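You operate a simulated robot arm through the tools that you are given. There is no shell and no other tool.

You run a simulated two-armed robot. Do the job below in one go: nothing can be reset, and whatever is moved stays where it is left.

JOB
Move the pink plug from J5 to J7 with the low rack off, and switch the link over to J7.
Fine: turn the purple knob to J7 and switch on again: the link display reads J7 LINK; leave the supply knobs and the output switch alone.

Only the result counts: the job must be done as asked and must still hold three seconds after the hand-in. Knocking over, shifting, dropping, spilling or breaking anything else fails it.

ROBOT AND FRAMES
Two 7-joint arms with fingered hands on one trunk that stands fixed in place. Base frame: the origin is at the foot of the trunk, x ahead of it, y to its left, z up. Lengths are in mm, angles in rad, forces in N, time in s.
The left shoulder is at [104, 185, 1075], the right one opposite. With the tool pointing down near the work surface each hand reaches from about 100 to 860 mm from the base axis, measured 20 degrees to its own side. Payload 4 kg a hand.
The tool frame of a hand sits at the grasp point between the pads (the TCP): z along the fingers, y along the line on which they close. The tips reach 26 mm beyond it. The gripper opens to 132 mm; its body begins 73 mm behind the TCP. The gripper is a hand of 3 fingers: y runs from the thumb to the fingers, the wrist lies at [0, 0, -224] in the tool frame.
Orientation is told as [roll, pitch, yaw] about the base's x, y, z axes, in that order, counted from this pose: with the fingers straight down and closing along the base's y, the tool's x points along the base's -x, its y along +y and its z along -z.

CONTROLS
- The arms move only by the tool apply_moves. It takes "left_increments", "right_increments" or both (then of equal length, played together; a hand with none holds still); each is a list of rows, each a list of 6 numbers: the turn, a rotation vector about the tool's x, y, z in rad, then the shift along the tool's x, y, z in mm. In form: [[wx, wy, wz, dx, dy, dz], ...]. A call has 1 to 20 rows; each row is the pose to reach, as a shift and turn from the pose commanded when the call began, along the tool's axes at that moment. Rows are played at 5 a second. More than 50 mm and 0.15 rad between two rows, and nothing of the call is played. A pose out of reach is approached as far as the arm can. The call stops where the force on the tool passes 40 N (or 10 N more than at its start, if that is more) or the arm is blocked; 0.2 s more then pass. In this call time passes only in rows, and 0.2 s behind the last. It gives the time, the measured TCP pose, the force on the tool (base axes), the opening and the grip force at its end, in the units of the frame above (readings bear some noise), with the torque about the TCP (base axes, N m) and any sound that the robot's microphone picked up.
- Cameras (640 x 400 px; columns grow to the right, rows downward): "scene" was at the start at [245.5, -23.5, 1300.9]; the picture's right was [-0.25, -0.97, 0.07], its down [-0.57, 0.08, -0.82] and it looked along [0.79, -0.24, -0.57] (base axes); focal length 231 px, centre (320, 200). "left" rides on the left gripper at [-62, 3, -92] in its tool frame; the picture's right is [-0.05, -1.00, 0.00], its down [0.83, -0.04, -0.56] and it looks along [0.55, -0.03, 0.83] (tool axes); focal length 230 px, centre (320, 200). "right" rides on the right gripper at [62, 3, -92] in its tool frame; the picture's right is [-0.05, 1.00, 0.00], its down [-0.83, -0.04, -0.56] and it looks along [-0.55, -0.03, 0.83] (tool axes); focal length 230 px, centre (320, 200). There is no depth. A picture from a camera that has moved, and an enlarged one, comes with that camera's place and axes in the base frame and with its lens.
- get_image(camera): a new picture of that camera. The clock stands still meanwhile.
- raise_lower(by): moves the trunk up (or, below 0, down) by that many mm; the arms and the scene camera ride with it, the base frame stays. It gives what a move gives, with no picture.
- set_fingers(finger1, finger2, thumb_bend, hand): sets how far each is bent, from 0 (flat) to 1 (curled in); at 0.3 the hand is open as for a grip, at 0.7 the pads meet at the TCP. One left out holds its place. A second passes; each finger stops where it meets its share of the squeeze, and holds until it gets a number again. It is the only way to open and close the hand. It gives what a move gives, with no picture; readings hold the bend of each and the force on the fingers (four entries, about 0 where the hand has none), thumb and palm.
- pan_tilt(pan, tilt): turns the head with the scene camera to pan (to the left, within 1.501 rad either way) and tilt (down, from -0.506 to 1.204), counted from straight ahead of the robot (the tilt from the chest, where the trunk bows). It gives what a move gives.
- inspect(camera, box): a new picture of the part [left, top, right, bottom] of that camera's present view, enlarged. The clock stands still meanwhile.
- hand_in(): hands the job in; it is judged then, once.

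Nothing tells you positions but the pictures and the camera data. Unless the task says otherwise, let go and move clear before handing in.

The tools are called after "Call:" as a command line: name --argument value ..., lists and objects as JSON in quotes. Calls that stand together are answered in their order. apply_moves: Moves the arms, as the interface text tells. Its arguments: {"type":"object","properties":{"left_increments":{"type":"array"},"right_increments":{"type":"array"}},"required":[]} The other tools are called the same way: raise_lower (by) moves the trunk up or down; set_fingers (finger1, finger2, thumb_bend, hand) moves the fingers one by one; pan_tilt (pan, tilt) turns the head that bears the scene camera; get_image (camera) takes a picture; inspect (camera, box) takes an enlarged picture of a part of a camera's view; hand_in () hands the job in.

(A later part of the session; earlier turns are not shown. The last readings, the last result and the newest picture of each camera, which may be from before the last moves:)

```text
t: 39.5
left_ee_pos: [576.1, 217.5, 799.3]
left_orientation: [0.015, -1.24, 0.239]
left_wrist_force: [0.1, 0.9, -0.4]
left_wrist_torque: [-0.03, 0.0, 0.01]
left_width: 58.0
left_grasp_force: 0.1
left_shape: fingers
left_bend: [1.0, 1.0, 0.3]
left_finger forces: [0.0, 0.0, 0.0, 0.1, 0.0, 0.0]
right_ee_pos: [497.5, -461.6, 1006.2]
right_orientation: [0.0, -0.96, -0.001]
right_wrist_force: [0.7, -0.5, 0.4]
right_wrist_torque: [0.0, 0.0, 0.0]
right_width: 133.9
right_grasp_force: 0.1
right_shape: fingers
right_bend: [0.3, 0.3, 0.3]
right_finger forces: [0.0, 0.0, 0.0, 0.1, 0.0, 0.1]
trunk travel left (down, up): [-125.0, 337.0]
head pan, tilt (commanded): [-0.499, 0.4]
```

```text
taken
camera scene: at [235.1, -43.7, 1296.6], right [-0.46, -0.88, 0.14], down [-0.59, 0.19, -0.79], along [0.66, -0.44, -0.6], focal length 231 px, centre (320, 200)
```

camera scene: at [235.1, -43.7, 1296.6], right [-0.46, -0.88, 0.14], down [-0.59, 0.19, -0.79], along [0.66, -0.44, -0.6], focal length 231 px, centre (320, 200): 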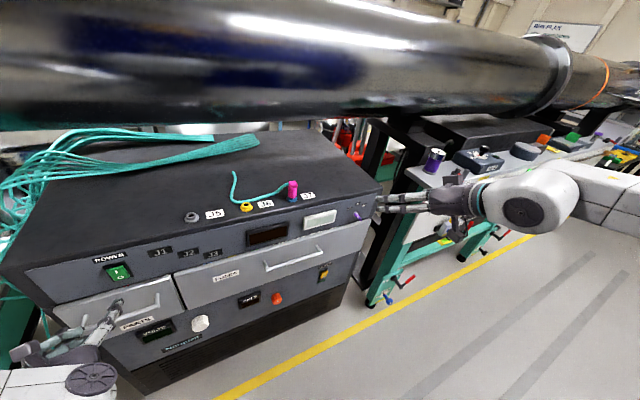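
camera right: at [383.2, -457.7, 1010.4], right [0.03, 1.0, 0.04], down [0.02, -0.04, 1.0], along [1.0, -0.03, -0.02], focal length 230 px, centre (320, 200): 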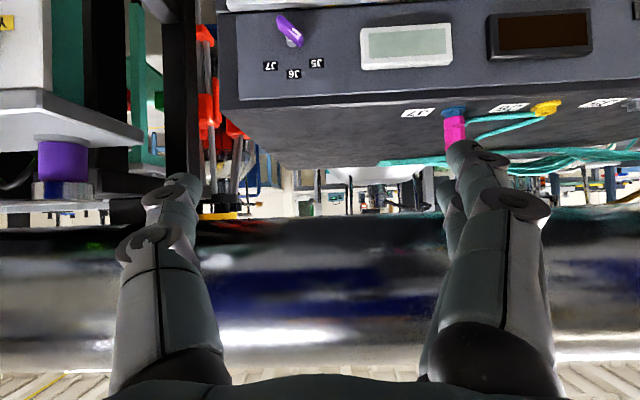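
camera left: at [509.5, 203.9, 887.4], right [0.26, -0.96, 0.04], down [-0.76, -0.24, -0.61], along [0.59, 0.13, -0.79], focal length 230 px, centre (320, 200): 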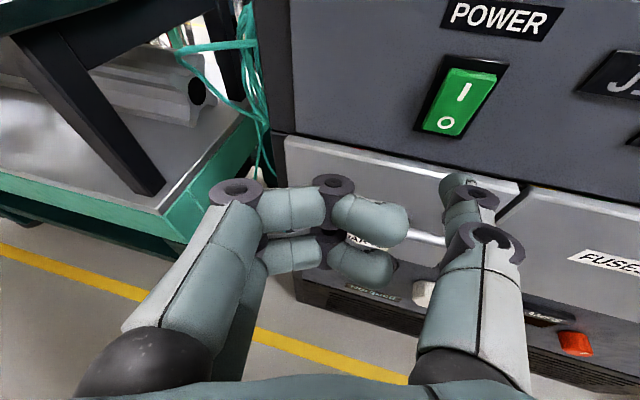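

The right hand is clear. I'll zoom on the purple selector from both cameras to get its position and orientation.

Call:
inspect --camera "right" --box '[240, 0, 368, 80]'

Call:
inspect --camera "scene" --box '[328, 190, 392, 230]'

Call:
inspect --camera "scene" --box '[220, 160, 348, 240]'

```text
5.00 times, centred on (304, 40) of right
camera zoom: at [384.1, -457.4, 1010.4], right [0.03, 1.0, 0.04], down [0.02, -0.04, 1.0], along [1.0, -0.03, -0.02], focal length 1150 px, centre (400, 1000)
```

zoom: 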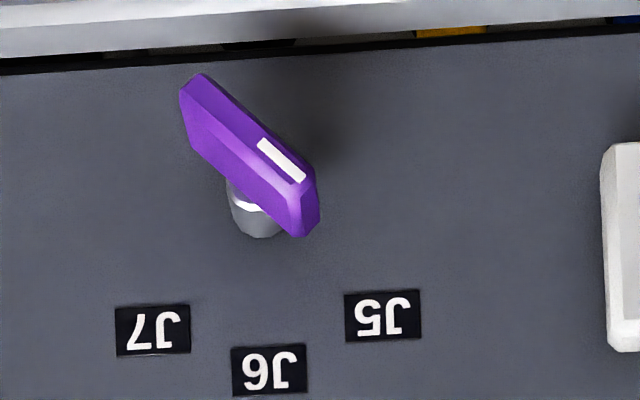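

```text
10.00 times, centred on (360, 210) of scene
camera zoom: at [235.1, -43.7, 1296.6], right [-0.46, -0.88, 0.14], down [-0.59, 0.19, -0.79], along [0.66, -0.44, -0.6], focal length 2310 px, centre (-80, 100)
```

zoom: 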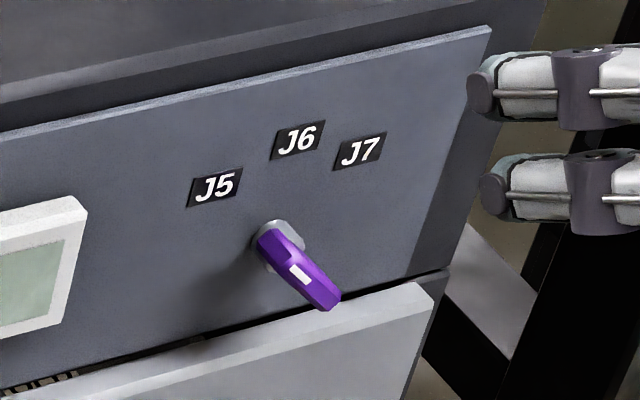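

```text
5.00 times, centred on (284, 200) of scene
camera zoom: at [235.1, -43.7, 1296.6], right [-0.46, -0.88, 0.14], down [-0.59, 0.19, -0.79], along [0.66, -0.44, -0.6], focal length 1155 px, centre (500, 200)
```

zoom: 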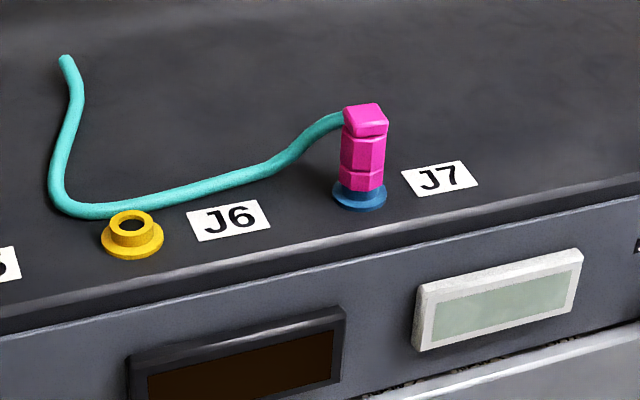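

The plug sits upright in J7 like it did in J5. The selector bar lies at ~45° pointing to J5, axis about (y −493, z 795), front face x≈658, panel x≈683; the drawer top is at z≈750 below it. I'll bring the right hand to a level, forward-pointing pose in front of it.

Call:
apply_moves --right_increments '[[0, -0.1018, 0, 15.3, -5.2, 23.5], [0, -0.2036, 0, 30.6, -10.4, 47], [0, -0.3054, 0, 45.9, -15.7, 70.6], [0, -0.4072, 0, 61.1, -20.9, 94.1], [0, -0.509, 0, 76.4, -26.1, 117.6], [0, -0.6108, 0, 91.7, -31.3, 141.1]]'

Call:
set_fingers --hand "right" --finger1 0.58 --finger2 0.58 --thumb_bend 0.58

Call:
get_image --camera "right"

Call:
get_image --camera "scene"

```text
t: 40.9
left_ee_pos: [575.7, 218.8, 798.3]
left_orientation: [0.016, -1.242, 0.237]
left_wrist_force: [-1.1, -0.5, -0.4]
left_wrist_torque: [0.01, 0.0, 0.0]
left_width: 57.9
left_grasp_force: 0.1
left_shape: fingers
left_bend: [1.0, 1.0, 0.3]
left_finger forces: [0.0, 0.1, 0.0, 0.0, 0.0, 0.0]
right_ee_pos: [559.7, -492.9, 849.6]
right_orientation: [-2.341, -1.569, 2.34]
right_wrist_force: [-0.6, 0.3, 0.7]
right_wrist_torque: [0.0, -0.05, 0.02]
right_width: 134.1
right_grasp_force: 0.1
right_shape: fingers
right_bend: [0.3, 0.3, 0.3]
right_finger forces: [0.0, 0.1, 0.0, 0.1, 0.0, 0.0]
trunk travel left (down, up): [-125.0, 337.0]
head pan, tilt (commanded): [-0.499, 0.4]
```

```text
t: 41.9
left_ee_pos: [575.2, 218.5, 799.9]
left_orientation: [0.014, -1.239, 0.24]
left_wrist_force: [0.1, 0.0, 0.3]
left_wrist_torque: [-0.01, -0.04, 0.01]
left_width: 57.9
left_grasp_force: 0.1
left_shape: fingers
left_bend: [1.0, 1.0, 0.3]
left_finger forces: [0.0, 0.0, 0.0, 0.0, 0.0, 0.1]
right_ee_pos: [559.2, -493.3, 850.2]
right_orientation: [-2.679, -1.571, 2.676]
right_wrist_force: [0.0, 1.0, 0.9]
right_wrist_torque: [0.0, -0.01, 0.01]
right_width: 45.3
right_grasp_force: 0.1
right_shape: fingers
right_bend: [0.57, 0.57, 0.57]
right_finger forces: [0.1, 0.0, 0.0, 0.0, 0.1, 0.0]
trunk travel left (down, up): [-125.0, 337.0]
head pan, tilt (commanded): [-0.499, 0.4]
```

```text
taken
camera right: at [465.8, -488.0, 790.7], right [0.0, 1.0, 0.05], down [-0.56, -0.04, 0.83], along [0.83, -0.03, 0.55], focal length 230 px, centre (320, 200)
```

right: 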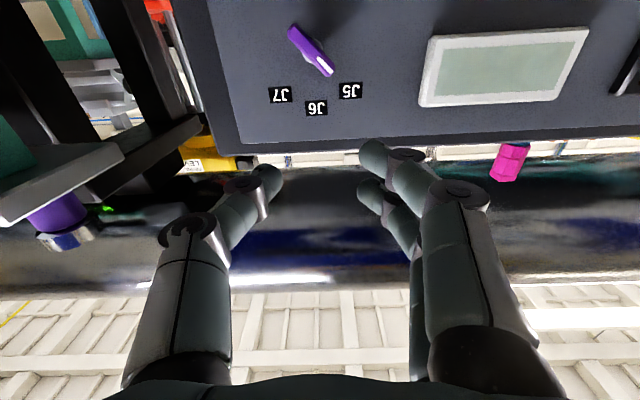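

```text
taken
camera scene: at [235.0, -43.8, 1296.7], right [-0.46, -0.88, 0.14], down [-0.59, 0.19, -0.79], along [0.66, -0.44, -0.6], focal length 231 px, centre (320, 200)
```

scene: 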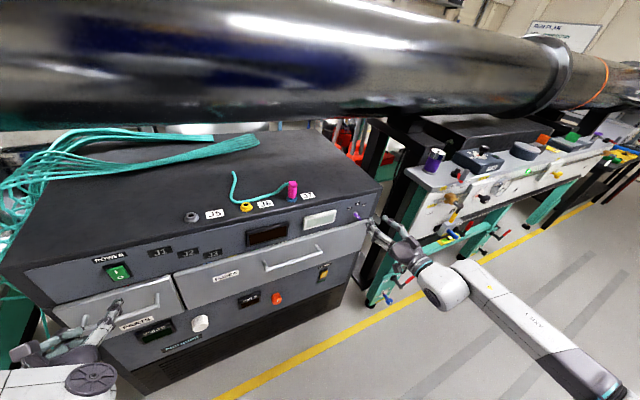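

The hand now points level at the panel and its camera sees the knob from just below. Zooming for precise geometry.

Call:
inspect --camera "right" --box '[250, 10, 378, 130]'

Call:
inspect --camera "scene" --box '[330, 190, 420, 270]'

```text
3.33 times, centred on (314, 70) of right
camera zoom: at [465.8, -488.0, 790.7], right [0.0, 1.0, 0.05], down [-0.56, -0.04, 0.83], along [0.83, -0.03, 0.55], focal length 767 px, centre (340, 633)
```

zoom: 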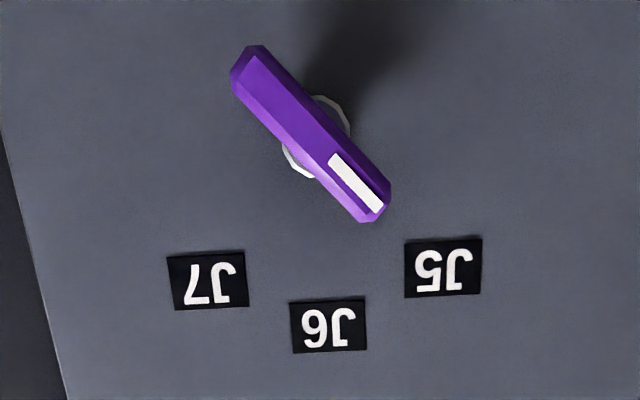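

```text
5.00 times, centred on (375, 230) of scene
camera zoom: at [235.0, -43.8, 1296.7], right [-0.46, -0.88, 0.14], down [-0.59, 0.19, -0.79], along [0.66, -0.44, -0.6], focal length 1155 px, centre (45, 50)
```

zoom: 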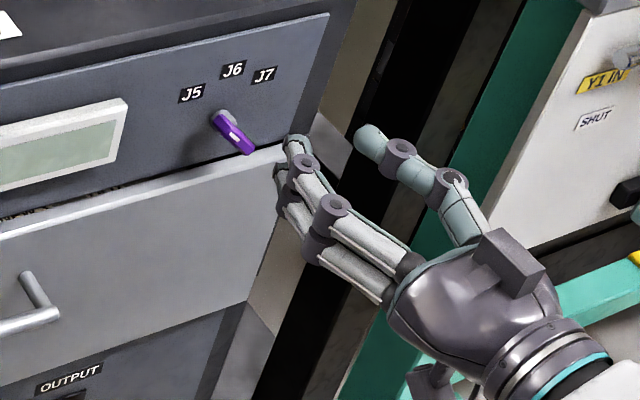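

Precise knob data: axis at (y≈−493.7, z≈793), bar ~36 mm long, 9 mm thick, at 45° toward J5; J6 at vertical, J7 at 45° the other way. I'll roll the hand −45° so the fingers close across the bar, and stop 30 mm short of it.

Call:
apply_moves --right_increments '[[0, 0, -0.131, 9.5, 0, 6.7], [0, 0, -0.262, 19, -0.1, 13.3], [0, 0, -0.393, 28.5, -0.2, 20], [0, 0, -0.524, 38, -0.3, 26.7], [0, 0, -0.655, 47.5, -0.4, 33.3], [0, 0, -0.785, 57, -0.4, 40]]'

Call:
get_image --camera "right"

Call:
inspect --camera "scene" --box '[330, 190, 420, 270]'

```text
t: 43.3
left_ee_pos: [575.3, 217.9, 799.3]
left_orientation: [0.014, -1.242, 0.239]
left_wrist_force: [-0.3, -0.3, -0.2]
left_wrist_torque: [0.01, 0.03, -0.02]
left_width: 58.0
left_grasp_force: 0.1
left_shape: fingers
left_bend: [1.0, 1.0, 0.3]
left_finger forces: [0.1, 0.0, 0.1, 0.0, 0.1, 0.0]
right_ee_pos: [569.0, -508.1, 823.2]
right_orientation: [-1.569, -0.784, 1.57]
right_wrist_force: [0.5, -0.4, -0.1]
right_wrist_torque: [0.02, 0.01, 0.0]
right_width: 45.2
right_grasp_force: 0.0
right_shape: fingers
right_bend: [0.57, 0.57, 0.57]
right_finger forces: [0.0, 0.0, 0.0, 0.0, 0.0, 0.1]
right hand out of reach, approached as far as the arm can: row 3, 4, 5, 6
trunk travel left (down, up): [-125.0, 337.0]
head pan, tilt (commanded): [-0.499, 0.4]
```

```text
taken
camera right: at [475.8, -548.5, 779.0], right [0.0, 0.74, -0.67], down [-0.55, 0.56, 0.62], along [0.83, 0.37, 0.41], focal length 230 px, centre (320, 200)
```

right: 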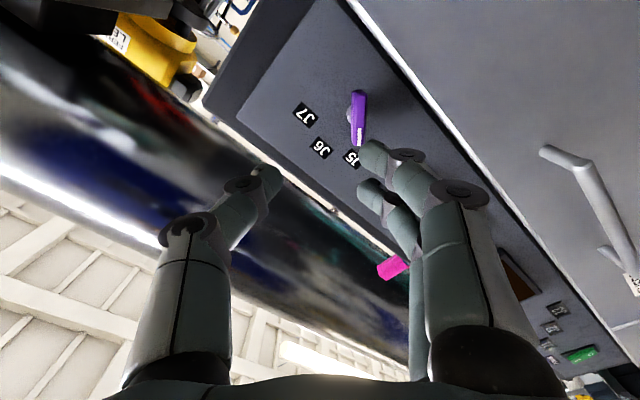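

```text
5.00 times, centred on (375, 230) of scene
camera zoom: at [235.0, -43.8, 1296.7], right [-0.46, -0.88, 0.14], down [-0.59, 0.19, -0.79], along [0.66, -0.44, -0.6], focal length 1155 px, centre (45, 50)
```

zoom: 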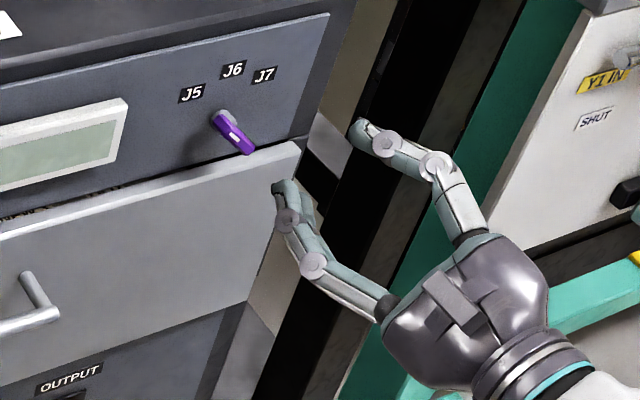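

The −45° roll isn't reachable at that spot. I'll return to zero roll in front of the knob and test whether the positive roll (+45°) is reachable there, since closing at zero roll would swing the bar upright (J6) and a +45° roll would take it to J7.

Call:
apply_moves --right_increments '[[0, 0, 0.131, 1.9, 5.2, 3.5], [0, 0, 0.262, 3.7, 10.4, 7], [0, 0, 0.393, 5.6, 15.7, 10.5], [0, 0, 0.524, 7.4, 20.9, 14], [0, 0, 0.655, 9.3, 26.1, 17.5], [0, 0, 0.785, 11.1, 31.3, 21]]'

Call:
apply_moves --right_increments '[[0, 0, 0.13, 0, 0, 0], [0, 0, 0.26, 0, 0, 0], [0, 0, 0.39, 0, 0, 0], [0, 0, 0.52, 0, 0, 0], [0, 0, 0.65, 0, 0, 0], [0, 0, 0.78, 0, 0, 0], [0, 0, 0.88, 0, 0, 0]]'

Call:
get_image --camera "right"

Call:
get_image --camera "scene"

```text
t: 44.7
left_ee_pos: [574.9, 217.6, 798.6]
left_orientation: [0.013, -1.241, 0.239]
left_wrist_force: [0.8, 0.0, -0.3]
left_wrist_torque: [-0.03, 0.01, 0.0]
left_width: 57.8
left_grasp_force: 0.0
left_shape: fingers
left_bend: [1.0, 1.0, 0.3]
left_finger forces: [0.0, 0.1, 0.0, 0.0, 0.0, 0.1]
right_ee_pos: [565.0, -508.3, 818.4]
right_orientation: [0.97, -1.569, -0.971]
right_wrist_force: [0.0, -0.8, -0.5]
right_wrist_torque: [-0.02, 0.0, 0.0]
right_width: 45.3
right_grasp_force: 0.0
right_shape: fingers
right_bend: [0.57, 0.57, 0.57]
right_finger forces: [0.1, 0.0, 0.0, 0.0, 0.1, 0.0]
right hand out of reach, approached as far as the arm can: row 1, 2, 3, 4, 5, 6
trunk travel left (down, up): [-125.0, 337.0]
head pan, tilt (commanded): [-0.499, 0.4]
```

```text
t: 46.3
left_ee_pos: [575.2, 217.7, 798.6]
left_orientation: [0.014, -1.24, 0.237]
left_wrist_force: [-0.2, 0.2, 0.0]
left_wrist_torque: [-0.01, -0.02, 0.01]
left_width: 58.0
left_grasp_force: 0.2
left_shape: fingers
left_bend: [1.0, 1.0, 0.3]
left_finger forces: [0.1, 0.0, 0.0, 0.1, 0.0, 0.0]
right_ee_pos: [565.4, -509.8, 818.6]
right_orientation: [1.571, -0.743, -1.573]
right_wrist_force: [0.2, -1.5, -0.7]
right_wrist_torque: [-0.02, -0.02, -0.03]
right_width: 45.2
right_grasp_force: 0.0
right_shape: fingers
right_bend: [0.57, 0.57, 0.57]
right_finger forces: [0.0, 0.0, 0.0, 0.0, 0.0, 0.0]
right hand out of reach, approached as far as the arm can: row 7
trunk travel left (down, up): [-125.0, 337.0]
head pan, tilt (commanded): [-0.499, 0.4]
```

```text
taken
camera right: at [471.3, -461.7, 782.0], right [0.0, 0.64, 0.77], down [-0.56, -0.64, 0.53], along [0.83, -0.43, 0.35], focal length 230 px, centre (320, 200)
```

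right: 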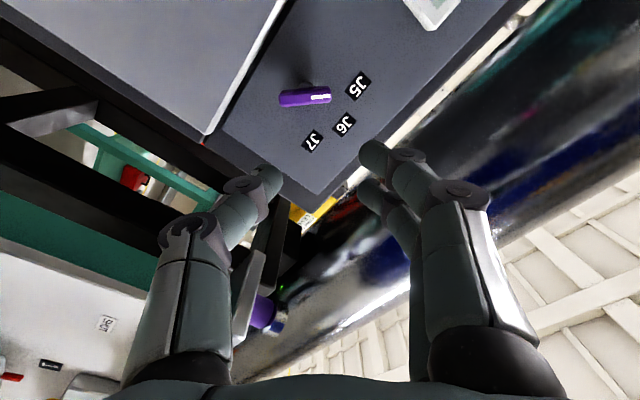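

```text
taken
camera scene: at [235.0, -43.9, 1296.6], right [-0.46, -0.88, 0.14], down [-0.59, 0.19, -0.79], along [0.66, -0.44, -0.6], focal length 231 px, centre (320, 200)
```

scene: 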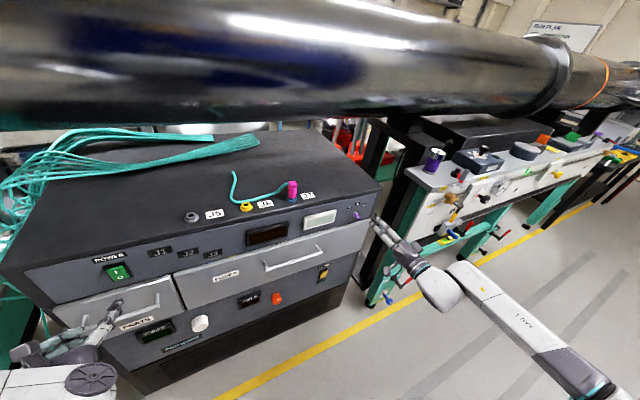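

The roll range is fine (±0.8), but the arm can't get low enough here; lowering the trunk will help. First I'll raise both hands by roughly 100 mm so they stay at safe heights when the trunk goes down.

Call:
apply_moves --left_increments '[[0, 0, 0, -15, 0, -5.1], [0, 0, 0, -30, 0.1, -10.3], [0, 0, 0, -45, 0.2, -15.4], [0, 0, 0, -60, 0.3, -20.6], [0, 0, 0, -75, 0.3, -25.7], [0, 0, 0, -90, 0.4, -30.8], [0, 0, 0, -104, 0.5, -35.6]]' --right_increments '[[0, 0, -0.118, -6.2, 10.2, -0.7], [0, 0, -0.237, -12.5, 20.3, -1.4], [0, 0, -0.355, -18.7, 30.5, -2.1], [0, 0, -0.473, -25, 40.7, -2.9], [0, 0, -0.591, -31.2, 50.9, -3.6], [0, 0, -0.71, -37.5, 61, -4.3], [0, 0, -0.828, -43.7, 71.2, -5]]'

Call:
get_image --camera "scene"

```text
t: 47.9
left_ee_pos: [574.7, 218.6, 908.9]
left_orientation: [0.014, -1.241, 0.238]
left_wrist_force: [0.3, -0.3, 0.7]
left_wrist_torque: [-0.01, -0.02, -0.04]
left_width: 57.9
left_grasp_force: 0.0
left_shape: fingers
left_bend: [1.0, 1.0, 0.3]
left_finger forces: [0.1, 0.1, 0.0, 0.1, 0.0, 0.0]
right_ee_pos: [559.9, -492.2, 902.2]
right_orientation: [-1.653, -1.567, 1.65]
right_wrist_force: [-0.3, 0.0, 0.4]
right_wrist_torque: [0.03, 0.0, 0.01]
right_width: 45.1
right_grasp_force: 0.0
right_shape: fingers
right_bend: [0.57, 0.57, 0.57]
right_finger forces: [0.0, 0.0, 0.1, 0.0, 0.0, 0.0]
trunk travel left (down, up): [-125.0, 337.0]
head pan, tilt (commanded): [-0.499, 0.4]
```

```text
taken
camera scene: at [234.6, -43.4, 1296.8], right [-0.46, -0.88, 0.14], down [-0.59, 0.19, -0.79], along [0.66, -0.44, -0.6], focal length 231 px, centre (320, 200)
```

scene: 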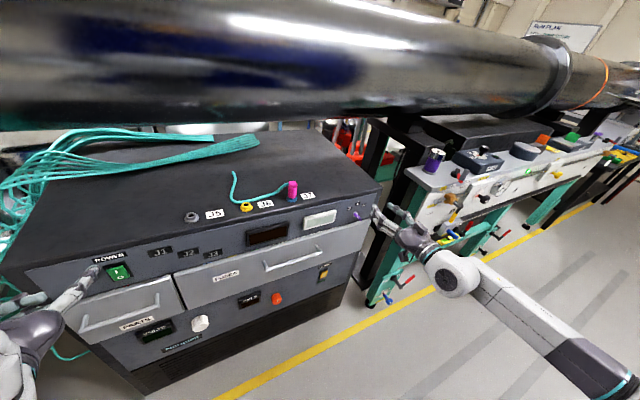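

Both hands are up. Now lowering the trunk by 105 mm.

Call:
raise_lower --by -105

Call:
get_image --camera "scene"

Call:
get_image --camera "right"

```text
t: 49.3
left_ee_pos: [582.2, 218.8, 775.5]
left_orientation: [0.043, -1.194, 0.213]
left_wrist_force: [0.5, -0.3, -0.6]
left_wrist_torque: [0.0, 0.02, 0.02]
left_width: 57.7
left_grasp_force: 0.0
left_shape: fingers
left_bend: [1.0, 1.0, 0.3]
left_finger forces: [0.1, 0.1, 0.0, 0.0, 0.0, 0.0]
right_ee_pos: [560.6, -491.4, 796.4]
right_orientation: [-1.74, -1.57, 1.741]
right_wrist_force: [-0.1, -1.0, -0.5]
right_wrist_torque: [0.01, 0.03, 0.01]
right_width: 45.1
right_grasp_force: 0.1
right_shape: fingers
right_bend: [0.57, 0.57, 0.57]
right_finger forces: [0.0, 0.0, 0.0, 0.0, 0.0, 0.1]
trunk travel left (down, up): [-20.0, 442.0]
head pan, tilt (commanded): [-0.499, 0.4]
```

```text
taken
camera scene: at [338.0, -43.1, 1126.5], right [-0.42, -0.88, 0.23], down [-0.74, 0.19, -0.65], along [0.53, -0.44, -0.73], focal length 231 px, centre (320, 200)
```

scene: 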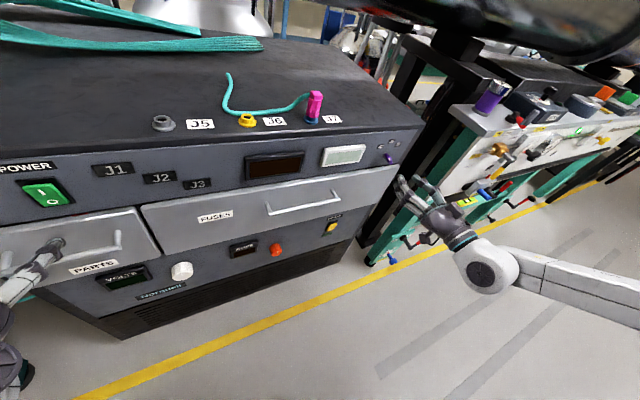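

```text
taken
camera right: at [466.4, -486.7, 735.6], right [0.0, 1.0, 0.05], down [-0.56, -0.04, 0.83], along [0.83, -0.03, 0.55], focal length 230 px, centre (320, 200)
```

right: 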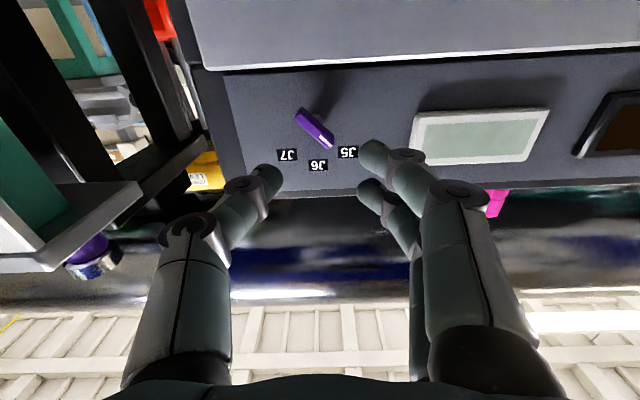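

The trunk lowered (and bowed forward a bit); the right hand is now level at knob height with margin. I'll try the −45° roll again here, 30 mm short of the knob, and back the left hand off a little too.

Call:
apply_moves --right_increments '[[0, 0, -0.131, 0.6, -0.3, 5], [0, 0, -0.262, 1.2, -0.6, 10], [0, 0, -0.393, 1.8, -1, 16], [0, 0, -0.524, 2.4, -1.4, 24], [0, 0, -0.655, 3, -1.7, 32], [0, 0, -0.785, 3.5, -2, 40]]' --left_increments '[[0, 0, 0, 1, 1, -5], [0, 0, 0, 2, 2, -10], [0, 0, 0, 3, 3, -15], [0, 0, 0, 4, 4, -20], [0, 0, 0, 5, 5, -25], [0, 0, 0, 6, 6, -30]]'

Call:
get_image --camera "right"

Call:
get_image --camera "scene"

```text
t: 50.7
left_ee_pos: [568.1, 201.1, 775.1]
left_orientation: [0.046, -1.196, 0.208]
left_wrist_force: [0.7, -0.2, 0.4]
left_wrist_torque: [0.04, 0.0, 0.01]
left_width: 57.9
left_grasp_force: 0.0
left_shape: fingers
left_bend: [1.0, 1.0, 0.3]
left_finger forces: [0.0, 0.0, 0.0, 0.0, 0.1, 0.1]
left hand out of reach, approached as far as the arm can: row 1, 2, 3, 4, 5, 6
right_ee_pos: [599.9, -494.8, 791.2]
right_orientation: [-1.571, -0.784, 1.568]
right_wrist_force: [0.0, -0.6, 0.2]
right_wrist_torque: [0.0, -0.03, 0.02]
right_width: 45.3
right_grasp_force: 0.0
right_shape: fingers
right_bend: [0.57, 0.57, 0.57]
right_finger forces: [0.0, 0.0, 0.0, 0.0, 0.0, 0.0]
trunk travel left (down, up): [-20.0, 442.0]
head pan, tilt (commanded): [-0.499, 0.4]
```

```text
taken
camera right: at [506.4, -534.6, 747.1], right [0.0, 0.74, -0.67], down [-0.55, 0.56, 0.62], along [0.83, 0.37, 0.41], focal length 230 px, centre (320, 200)
```

right: 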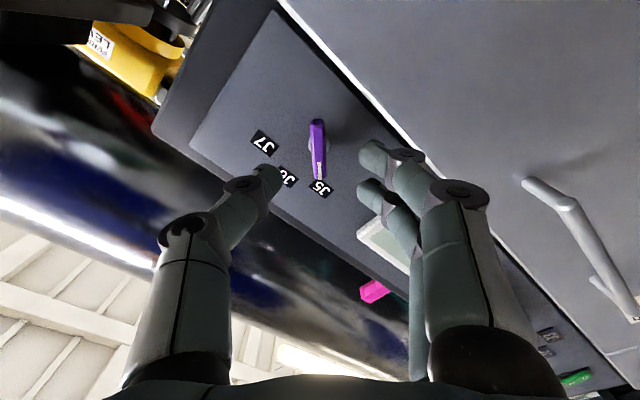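

```text
taken
camera scene: at [337.8, -44.6, 1126.5], right [-0.42, -0.88, 0.23], down [-0.74, 0.19, -0.65], along [0.53, -0.44, -0.73], focal length 231 px, centre (320, 200)
```

scene: 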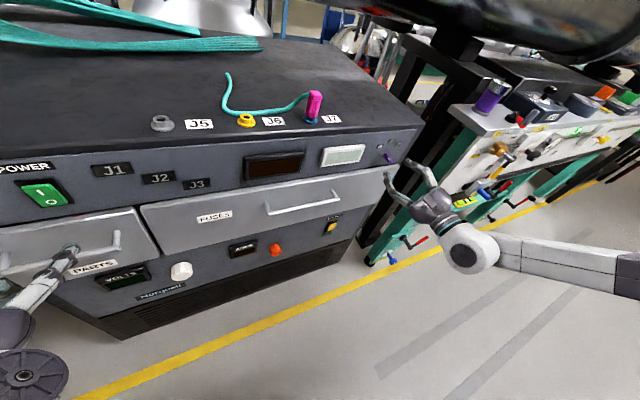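

Reached: the bar is now lined up between thumb and fingers. I'll zoom in to check the centring.

Call:
inspect --camera "right" --box '[240, 90, 400, 210]'

Call:
inspect --camera "scene" --box '[350, 130, 446, 230]'

```text
3.33 times, centred on (320, 150) of right
camera zoom: at [506.4, -534.6, 747.1], right [0.0, 0.74, -0.67], down [-0.55, 0.56, 0.62], along [0.83, 0.37, 0.41], focal length 767 px, centre (320, 367)
```

zoom: 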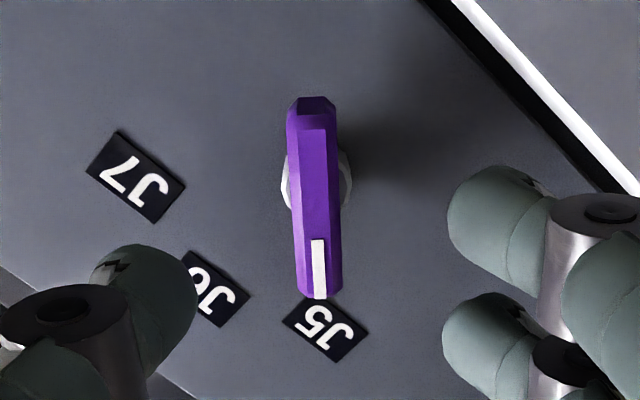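

```text
4.00 times, centred on (398, 180) of scene
camera zoom: at [337.8, -44.6, 1126.5], right [-0.42, -0.88, 0.23], down [-0.74, 0.19, -0.65], along [0.53, -0.44, -0.73], focal length 924 px, centre (8, 280)
```

zoom: 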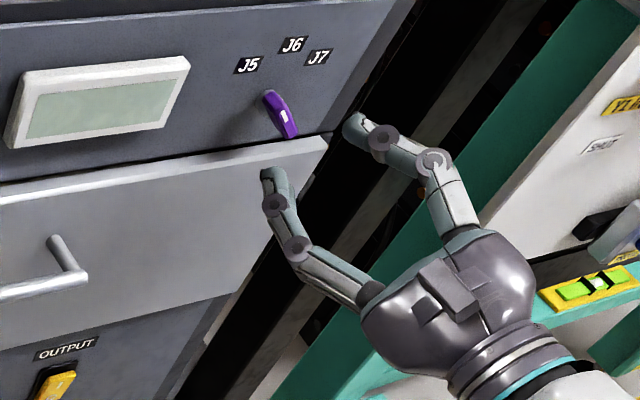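

Very well aligned: the bar is within ~1 mm of the tool axis. I'll narrow the hand to ~30 mm opening and advance 50 mm to bring the tips alongside the bar.

Call:
set_fingers --hand "right" --finger1 0.62 --finger2 0.62 --thumb_bend 0.62

Call:
apply_moves --right_increments '[[0, 0, 0, -0.3, -0.2, 10], [0, 0, 0, -0.6, -0.4, 20], [0, 0, 0, -1, -0.7, 30]]'

Call:
get_image --camera "right"

Call:
inspect --camera "scene" --box '[350, 130, 430, 200]'

```text
t: 51.7
left_ee_pos: [569.6, 202.1, 774.6]
left_orientation: [0.045, -1.195, 0.21]
left_wrist_force: [0.1, 0.6, 0.0]
left_wrist_torque: [0.01, 0.01, 0.01]
left_width: 57.8
left_grasp_force: 0.1
left_shape: fingers
left_bend: [1.0, 1.0, 0.3]
left_finger forces: [0.0, 0.0, 0.0, 0.0, 0.1, 0.0]
right_ee_pos: [599.6, -494.3, 792.2]
right_orientation: [-1.572, -0.786, 1.569]
right_wrist_force: [0.2, -0.3, -0.1]
right_wrist_torque: [0.01, 0.02, -0.04]
right_width: 29.2
right_grasp_force: 0.1
right_shape: fingers
right_bend: [0.62, 0.62, 0.62]
right_finger forces: [0.1, 0.1, 0.0, 0.0, 0.0, 0.1]
trunk travel left (down, up): [-20.0, 442.0]
head pan, tilt (commanded): [-0.499, 0.4]
```

```text
t: 52.5
left_ee_pos: [569.2, 201.4, 774.0]
left_orientation: [0.044, -1.196, 0.209]
left_wrist_force: [0.2, 0.6, -0.1]
left_wrist_torque: [-0.01, -0.03, 0.0]
left_width: 57.9
left_grasp_force: 0.0
left_shape: fingers
left_bend: [1.0, 1.0, 0.3]
left_finger forces: [0.0, 0.0, 0.0, 0.0, 0.0, 0.1]
right_ee_pos: [631.0, -493.4, 792.9]
right_orientation: [-1.571, -0.786, 1.57]
right_wrist_force: [-0.3, 0.2, -0.3]
right_wrist_torque: [-0.01, 0.0, -0.01]
right_width: 29.1
right_grasp_force: 0.2
right_shape: fingers
right_bend: [0.62, 0.62, 0.62]
right_finger forces: [0.1, 0.0, 0.1, 0.1, 0.0, 0.0]
trunk travel left (down, up): [-20.0, 442.0]
head pan, tilt (commanded): [-0.499, 0.4]
```

```text
taken
camera right: at [536.6, -533.9, 748.9], right [0.0, 0.74, -0.67], down [-0.55, 0.56, 0.62], along [0.83, 0.37, 0.41], focal length 230 px, centre (320, 200)
```

right: 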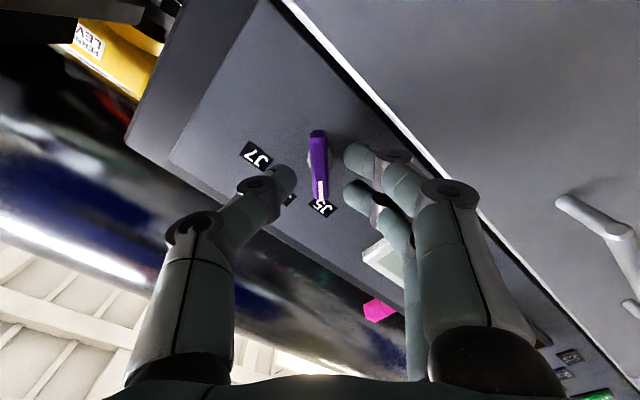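

```text
5.71 times, centred on (390, 165) of scene
camera zoom: at [338.0, -44.0, 1126.5], right [-0.42, -0.88, 0.23], down [-0.74, 0.19, -0.65], along [0.53, -0.44, -0.73], focal length 1320 px, centre (-80, 400)
```

zoom: 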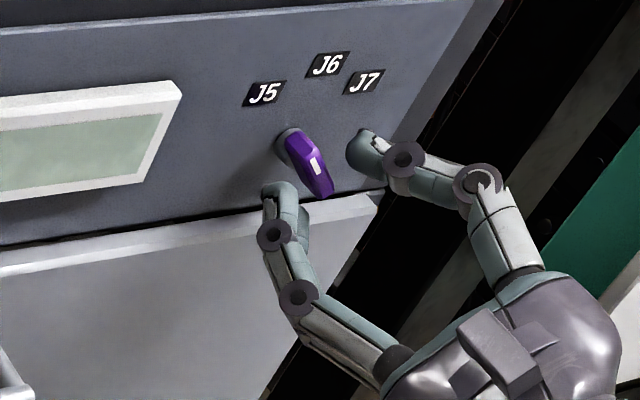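

The tips straddle the bar. Advancing the last ~17 mm slowly.

Call:
apply_moves --right_increments '[[0, 0, 0, 0, 0, 5], [0, 0, 0, 0, 0, 10], [0, 0, 0, 0, 0, 14], [0, 0, 0, 0, 0, 17]]'

Call:
get_image --camera "right"

Call:
inspect --camera "scene" --box '[350, 130, 430, 200]'

```text
t: 53.5
left_ee_pos: [569.6, 201.0, 773.9]
left_orientation: [0.045, -1.194, 0.208]
left_wrist_force: [0.7, -0.6, 0.0]
left_wrist_torque: [0.04, 0.02, -0.01]
left_width: 57.9
left_grasp_force: 0.1
left_shape: fingers
left_bend: [1.0, 1.0, 0.3]
left_finger forces: [0.1, 0.0, 0.0, 0.0, 0.0, 0.0]
right_ee_pos: [646.7, -494.3, 793.7]
right_orientation: [-1.57, -0.786, 1.567]
right_wrist_force: [-0.3, -0.4, 0.0]
right_wrist_torque: [0.03, 0.01, -0.02]
right_width: 29.3
right_grasp_force: 0.0
right_shape: fingers
right_bend: [0.62, 0.62, 0.62]
right_finger forces: [0.0, 0.0, 0.0, 0.1, 0.1, 0.0]
trunk travel left (down, up): [-20.0, 442.0]
head pan, tilt (commanded): [-0.499, 0.4]
```

```text
taken
camera right: at [553.3, -534.0, 749.0], right [0.0, 0.74, -0.67], down [-0.55, 0.56, 0.62], along [0.83, 0.37, 0.41], focal length 230 px, centre (320, 200)
```

right: 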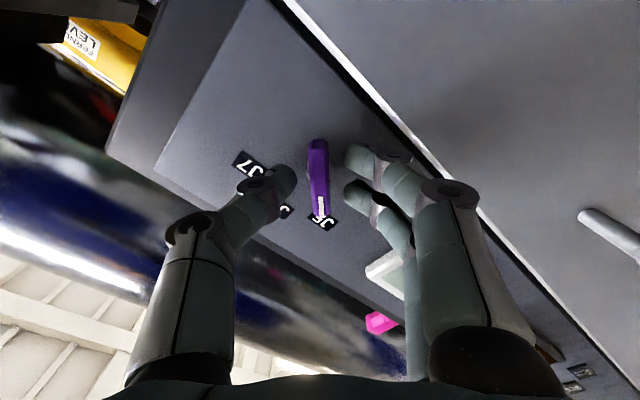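

```text
5.71 times, centred on (390, 165) of scene
camera zoom: at [337.7, -43.9, 1126.6], right [-0.42, -0.88, 0.23], down [-0.74, 0.19, -0.65], along [0.53, -0.44, -0.73], focal length 1320 px, centre (-80, 400)
```

zoom: 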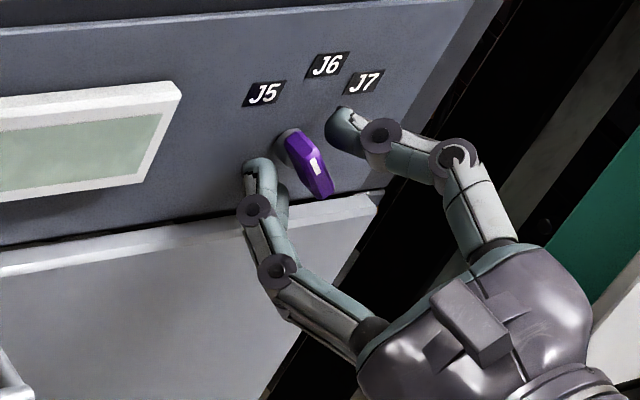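

Centred with no contact. Closing the fingers on the bar.

Call:
set_fingers --hand "right" --finger1 0.76 --finger2 0.76 --thumb_bend 0.76

Call:
get_image --camera "right"

Call:
inspect --camera "scene" --box '[350, 130, 430, 200]'

```text
t: 54.5
left_ee_pos: [570.2, 201.8, 773.6]
left_orientation: [0.044, -1.194, 0.209]
left_wrist_force: [0.7, -0.3, 0.0]
left_wrist_torque: [0.02, 0.02, 0.0]
left_width: 57.7
left_grasp_force: 0.0
left_shape: fingers
left_bend: [1.0, 1.0, 0.3]
left_finger forces: [0.0, 0.1, 0.1, 0.0, 0.0, 0.1]
right_ee_pos: [649.1, -493.2, 792.6]
right_orientation: [-1.571, -0.785, 1.57]
right_wrist_force: [10.0, 0.1, 0.4]
right_wrist_torque: [-0.02, -0.03, -0.03]
right_width: 10.0
right_grasp_force: 11.7
right_shape: fingers
right_bend: [0.72, 0.72, 0.69]
right_finger forces: [6.2, 6.1, 0.1, 0.1, 11.7, 0.0]
trunk travel left (down, up): [-20.0, 442.0]
head pan, tilt (commanded): [-0.499, 0.4]
```

```text
taken
camera right: at [554.2, -533.7, 748.7], right [0.0, 0.74, -0.67], down [-0.55, 0.56, 0.62], along [0.83, 0.37, 0.41], focal length 230 px, centre (320, 200)
```

right: 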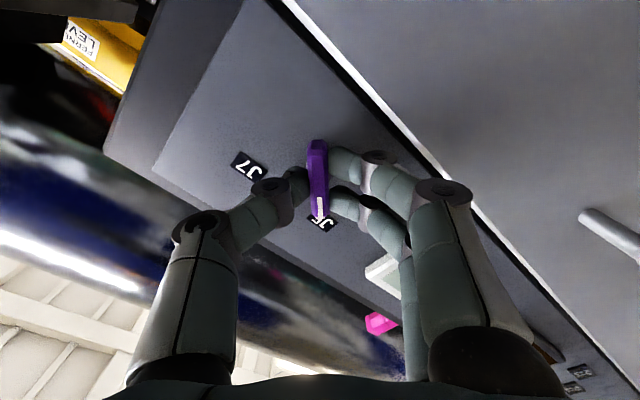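

```text
5.71 times, centred on (390, 165) of scene
camera zoom: at [338.8, -43.7, 1126.3], right [-0.42, -0.88, 0.23], down [-0.74, 0.19, -0.65], along [0.53, -0.44, -0.73], focal length 1320 px, centre (-80, 400)
```

zoom: 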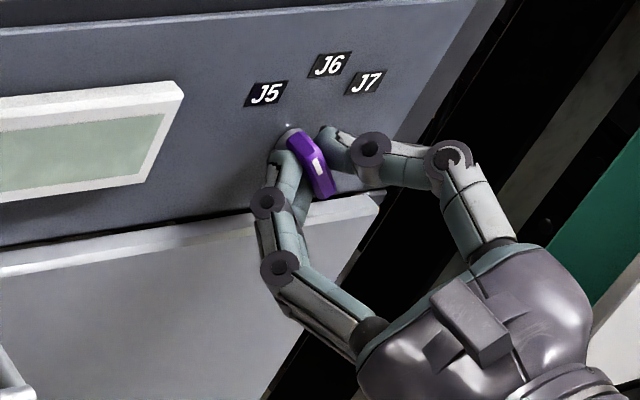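

Firm grip on the bar (10 mm, 12 N). Now rotating the hand +90° about its own axis to swing the knob from J5 to J7.

Call:
apply_moves --right_increments '[[0, 0, 0.12, 0, 0, 0], [0, 0, 0.24, 0, 0, 0], [0, 0, 0.36, 0, 0, 0], [0, 0, 0.48, 0, 0, 0], [0, 0, 0.6, 0, 0, 0], [0, 0, 0.72, 0, 0, 0], [0, 0, 0.84, 0, 0, 0], [0, 0, 0.96, 0, 0, 0], [0, 0, 1.08, 0, 0, 0], [0, 0, 1.2, 0, 0, 0], [0, 0, 1.32, 0, 0, 0], [0, 0, 1.44, 0, 0, 0], [0, 0, 1.5708, 0, 0, 0]]'

Call:
get_image --camera "right"

Call:
inspect --camera "scene" --box '[350, 130, 430, 200]'

```text
t: 57.3
left_ee_pos: [570.3, 201.2, 773.1]
left_orientation: [0.048, -1.194, 0.209]
left_wrist_force: [-0.4, 0.6, -0.2]
left_wrist_torque: [0.01, 0.04, 0.0]
left_width: 57.9
left_grasp_force: 0.0
left_shape: fingers
left_bend: [1.0, 1.0, 0.3]
left_finger forces: [0.0, 0.0, 0.0, 0.1, 0.0, 0.0]
right_ee_pos: [647.1, -494.9, 792.8]
right_orientation: [1.572, -0.783, -1.575]
right_wrist_force: [11.0, -6.8, 7.8]
right_wrist_torque: [-0.03, -0.12, -0.13]
right_width: 9.6
right_grasp_force: 11.5
right_shape: fingers
right_bend: [0.73, 0.73, 0.69]
right_finger forces: [5.7, 5.8, 0.1, 0.0, 11.6, 0.0]
trunk travel left (down, up): [-20.0, 442.0]
head pan, tilt (commanded): [-0.499, 0.4]
```

```text
taken
camera right: at [553.6, -447.6, 753.4], right [0.0, 0.67, 0.74], down [-0.56, -0.62, 0.56], along [0.83, -0.42, 0.37], focal length 230 px, centre (320, 200)
```

right: 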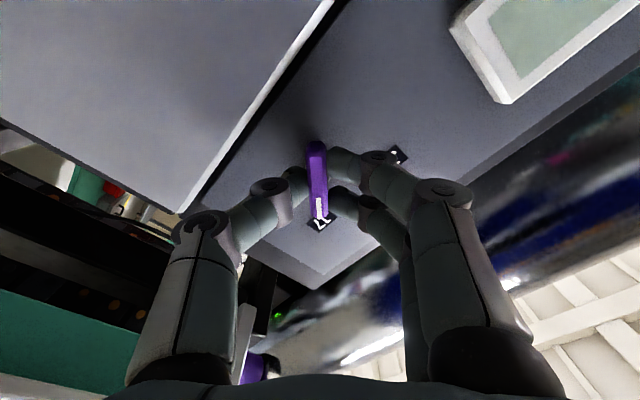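

```text
5.71 times, centred on (390, 165) of scene
camera zoom: at [338.0, -44.2, 1126.6], right [-0.42, -0.88, 0.23], down [-0.74, 0.19, -0.65], along [0.53, -0.44, -0.73], focal length 1320 px, centre (-80, 400)
```

zoom: 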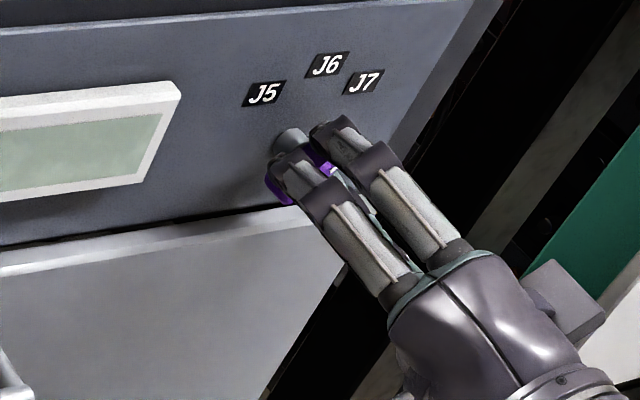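

The bar turned with the hand and its white mark now points at J7. I'll zoom to check alignment before releasing.

Call:
inspect --camera "right" --box '[256, 120, 416, 240]'

```text
3.33 times, centred on (336, 180) of right
camera zoom: at [553.6, -447.6, 753.4], right [0.0, 0.67, 0.74], down [-0.56, -0.62, 0.56], along [0.83, -0.42, 0.37], focal length 767 px, centre (267, 267)
```

zoom: 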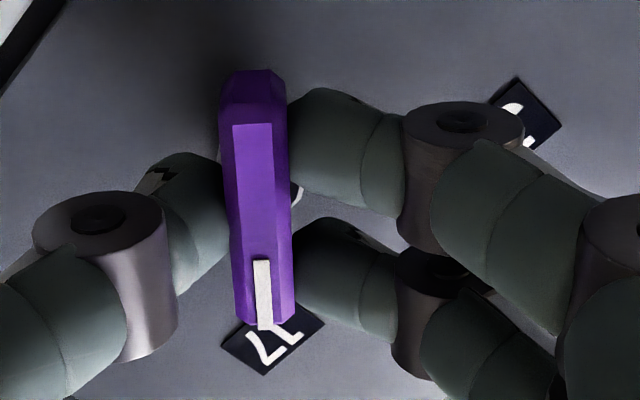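

The mark points squarely at J7. Opening the fingers and backing straight out.

Call:
set_fingers --hand "right" --finger1 0.6 --finger2 0.6 --thumb_bend 0.6

Call:
apply_moves --right_increments '[[0, 0, 0, 0, 0, -5], [0, 0, 0, 0, 0, -20], [0, 0, 0, 0, 0, -40], [0, 0, 0, 0, 0, -65]]'

Call:
get_image --camera "right"

Call:
inspect --camera "scene" --box '[310, 100, 430, 200]'

```text
t: 58.3
left_ee_pos: [568.4, 201.7, 775.0]
left_orientation: [0.047, -1.195, 0.211]
left_wrist_force: [0.8, -0.1, -0.1]
left_wrist_torque: [0.0, 0.01, 0.0]
left_width: 57.8
left_grasp_force: 0.0
left_shape: fingers
left_bend: [1.0, 1.0, 0.3]
left_finger forces: [0.1, 0.1, 0.0, 0.0, 0.0, 0.0]
right_ee_pos: [646.8, -494.8, 793.5]
right_orientation: [1.57, -0.783, -1.572]
right_wrist_force: [0.3, -0.3, 0.4]
right_wrist_torque: [-0.01, 0.01, 0.0]
right_width: 34.1
right_grasp_force: 0.1
right_shape: fingers
right_bend: [0.6, 0.6, 0.6]
right_finger forces: [0.0, 0.1, 0.0, 0.1, 0.0, 0.1]
trunk travel left (down, up): [-20.0, 442.0]
head pan, tilt (commanded): [-0.499, 0.4]
```

```text
t: 59.3
left_ee_pos: [569.0, 202.2, 775.4]
left_orientation: [0.045, -1.196, 0.212]
left_wrist_force: [-0.8, -1.2, 0.0]
left_wrist_torque: [0.02, 0.01, 0.04]
left_width: 57.7
left_grasp_force: 0.0
left_shape: fingers
left_bend: [1.0, 1.0, 0.3]
left_finger forces: [0.0, 0.0, 0.1, 0.0, 0.1, 0.1]
right_ee_pos: [581.3, -493.8, 795.0]
right_orientation: [1.572, -0.787, -1.572]
right_wrist_force: [0.2, 0.5, 0.3]
right_wrist_torque: [0.0, -0.03, 0.01]
right_width: 34.4
right_grasp_force: 0.1
right_shape: fingers
right_bend: [0.6, 0.6, 0.6]
right_finger forces: [0.0, 0.1, 0.1, 0.0, 0.0, 0.1]
trunk travel left (down, up): [-20.0, 442.0]
head pan, tilt (commanded): [-0.499, 0.4]
```

```text
taken
camera right: at [488.1, -446.5, 754.3], right [0.0, 0.67, 0.74], down [-0.56, -0.62, 0.56], along [0.83, -0.41, 0.37], focal length 230 px, centre (320, 200)
```

right: 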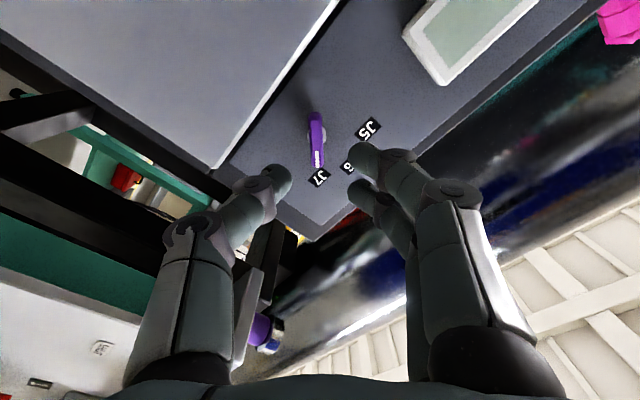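

```text
4.00 times, centred on (370, 150) of scene
camera zoom: at [337.2, -43.5, 1126.9], right [-0.42, -0.88, 0.23], down [-0.74, 0.19, -0.65], along [0.53, -0.44, -0.73], focal length 924 px, centre (120, 400)
```

zoom: 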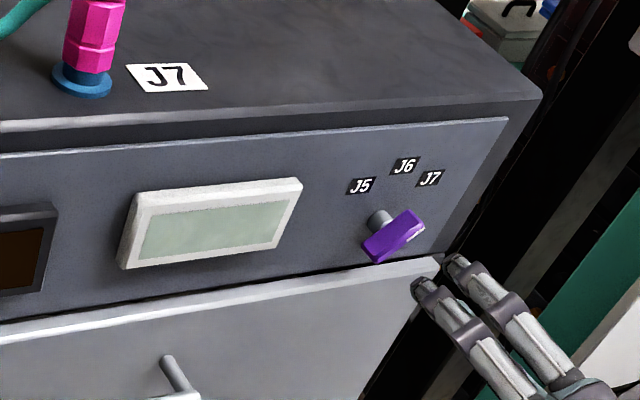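

The selector reads J7. Next I raise the trunk back up so the left hand can work the POWER rocker as before.

Call:
raise_lower --by 105

Call:
pan_tilt --pan 0.0 --tilt 0.5

Call:
get_image --camera "scene"

Call:
get_image --camera "left"

```text
t: 60.7
left_ee_pos: [569.7, 203.7, 877.3]
left_orientation: [0.046, -1.195, 0.209]
left_wrist_force: [0.6, 0.0, -0.1]
left_wrist_torque: [0.01, -0.01, -0.02]
left_width: 57.8
left_grasp_force: 0.1
left_shape: fingers
left_bend: [1.0, 1.0, 0.3]
left_finger forces: [0.0, 0.1, 0.0, 0.0, 0.0, 0.0]
right_ee_pos: [581.4, -493.6, 896.8]
right_orientation: [1.57, -0.786, -1.572]
right_wrist_force: [0.2, -0.6, 1.2]
right_wrist_torque: [0.01, 0.02, 0.0]
right_width: 34.0
right_grasp_force: 0.0
right_shape: fingers
right_bend: [0.6, 0.6, 0.6]
right_finger forces: [0.1, 0.0, 0.1, 0.0, 0.1, 0.2]
trunk travel left (down, up): [-125.0, 337.0]
head pan, tilt (commanded): [-0.499, 0.4]
```

```text
t: 61.6
left_ee_pos: [569.4, 202.3, 879.1]
left_orientation: [0.044, -1.196, 0.209]
left_wrist_force: [-0.3, 0.3, 0.1]
left_wrist_torque: [-0.01, 0.02, 0.0]
left_width: 57.6
left_grasp_force: 0.1
left_shape: fingers
left_bend: [1.0, 1.0, 0.3]
left_finger forces: [0.0, 0.1, 0.0, 0.0, 0.1, 0.1]
right_ee_pos: [581.5, -493.3, 897.9]
right_orientation: [1.571, -0.787, -1.573]
right_wrist_force: [0.3, -0.3, 0.1]
right_wrist_torque: [0.0, 0.01, 0.02]
right_width: 34.2
right_grasp_force: 0.2
right_shape: fingers
right_bend: [0.6, 0.6, 0.6]
right_finger forces: [0.0, 0.1, 0.1, 0.0, 0.0, 0.1]
trunk travel left (down, up): [-125.0, 337.0]
head pan, tilt (commanded): [0.0, 0.499]
```

```text
taken
camera scene: at [241.7, 0.5, 1285.1], right [0.0, -1.0, 0.0], down [-0.71, 0.0, -0.71], along [0.71, 0.0, -0.71], focal length 231 px, centre (320, 200)
```

scene: 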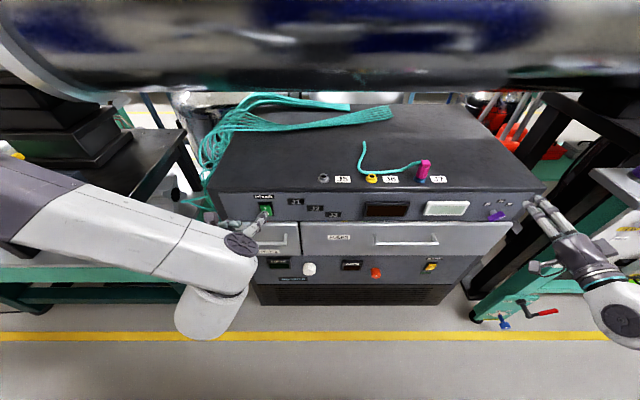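

```text
taken
camera left: at [507.0, 188.0, 970.3], right [0.27, -0.96, 0.03], down [-0.79, -0.24, -0.57], along [0.56, 0.13, -0.82], focal length 230 px, centre (320, 200)
```

left: 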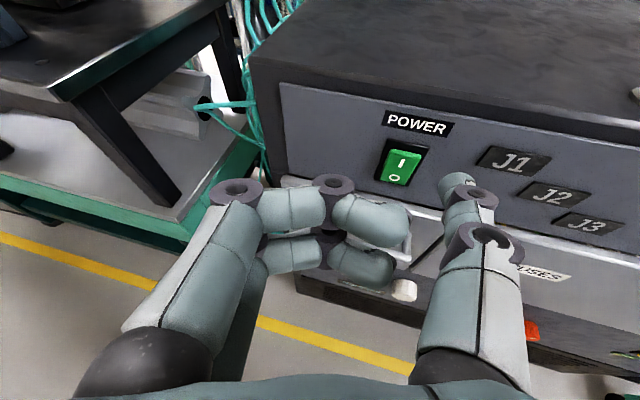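

The trunk is back up, with the left hand at (569,203,879), thumb tip near (612,137,868). I'll bring the thumb tip in front of the I half (≈(640,151,823)).

Call:
apply_moves --left_increments '[[0, 0, 0, 10.2, 2, 15.1], [0, 0, 0, 20.4, 4.1, 30.3], [0, 0, 0, 30.6, 6.1, 45.4]]'

Call:
get_image --camera "left"

Call:
inspect --camera "scene" --box '[200, 170, 328, 250]'

```text
t: 62.4
left_ee_pos: [597.5, 216.3, 833.2]
left_orientation: [0.042, -1.195, 0.211]
left_wrist_force: [0.4, 0.0, -0.2]
left_wrist_torque: [-0.04, -0.01, 0.0]
left_width: 57.8
left_grasp_force: 0.0
left_shape: fingers
left_bend: [1.0, 1.0, 0.3]
left_finger forces: [0.0, 0.0, 0.0, 0.1, 0.0, 0.0]
right_ee_pos: [581.8, -493.7, 898.4]
right_orientation: [1.571, -0.786, -1.573]
right_wrist_force: [0.1, -0.4, -0.5]
right_wrist_torque: [-0.01, -0.01, -0.01]
right_width: 34.1
right_grasp_force: 0.0
right_shape: fingers
right_bend: [0.6, 0.6, 0.6]
right_finger forces: [0.0, 0.0, 0.0, 0.0, 0.0, 0.0]
trunk travel left (down, up): [-125.0, 337.0]
head pan, tilt (commanded): [0.0, 0.499]
```

```text
taken
camera left: at [536.0, 202.5, 924.5], right [0.27, -0.96, 0.03], down [-0.79, -0.24, -0.57], along [0.56, 0.13, -0.82], focal length 230 px, centre (320, 200)
```

left: 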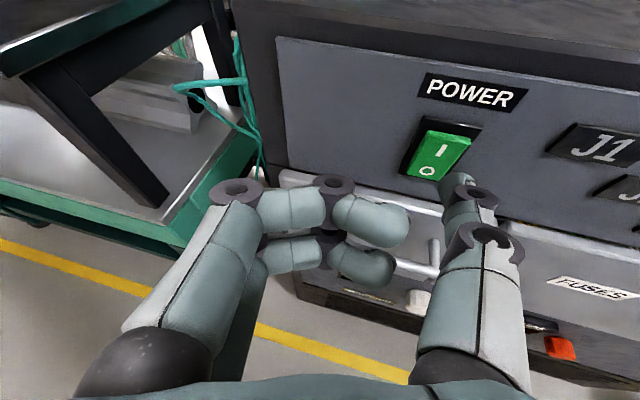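

```text
5.00 times, centred on (264, 210) of scene
camera zoom: at [242.2, 1.0, 1285.0], right [0.0, -1.0, 0.0], down [-0.71, 0.0, -0.7], along [0.7, 0.0, -0.71], focal length 1155 px, centre (600, 150)
```

zoom: 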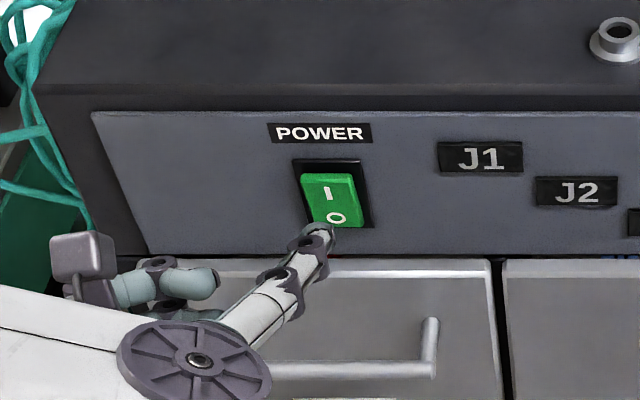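

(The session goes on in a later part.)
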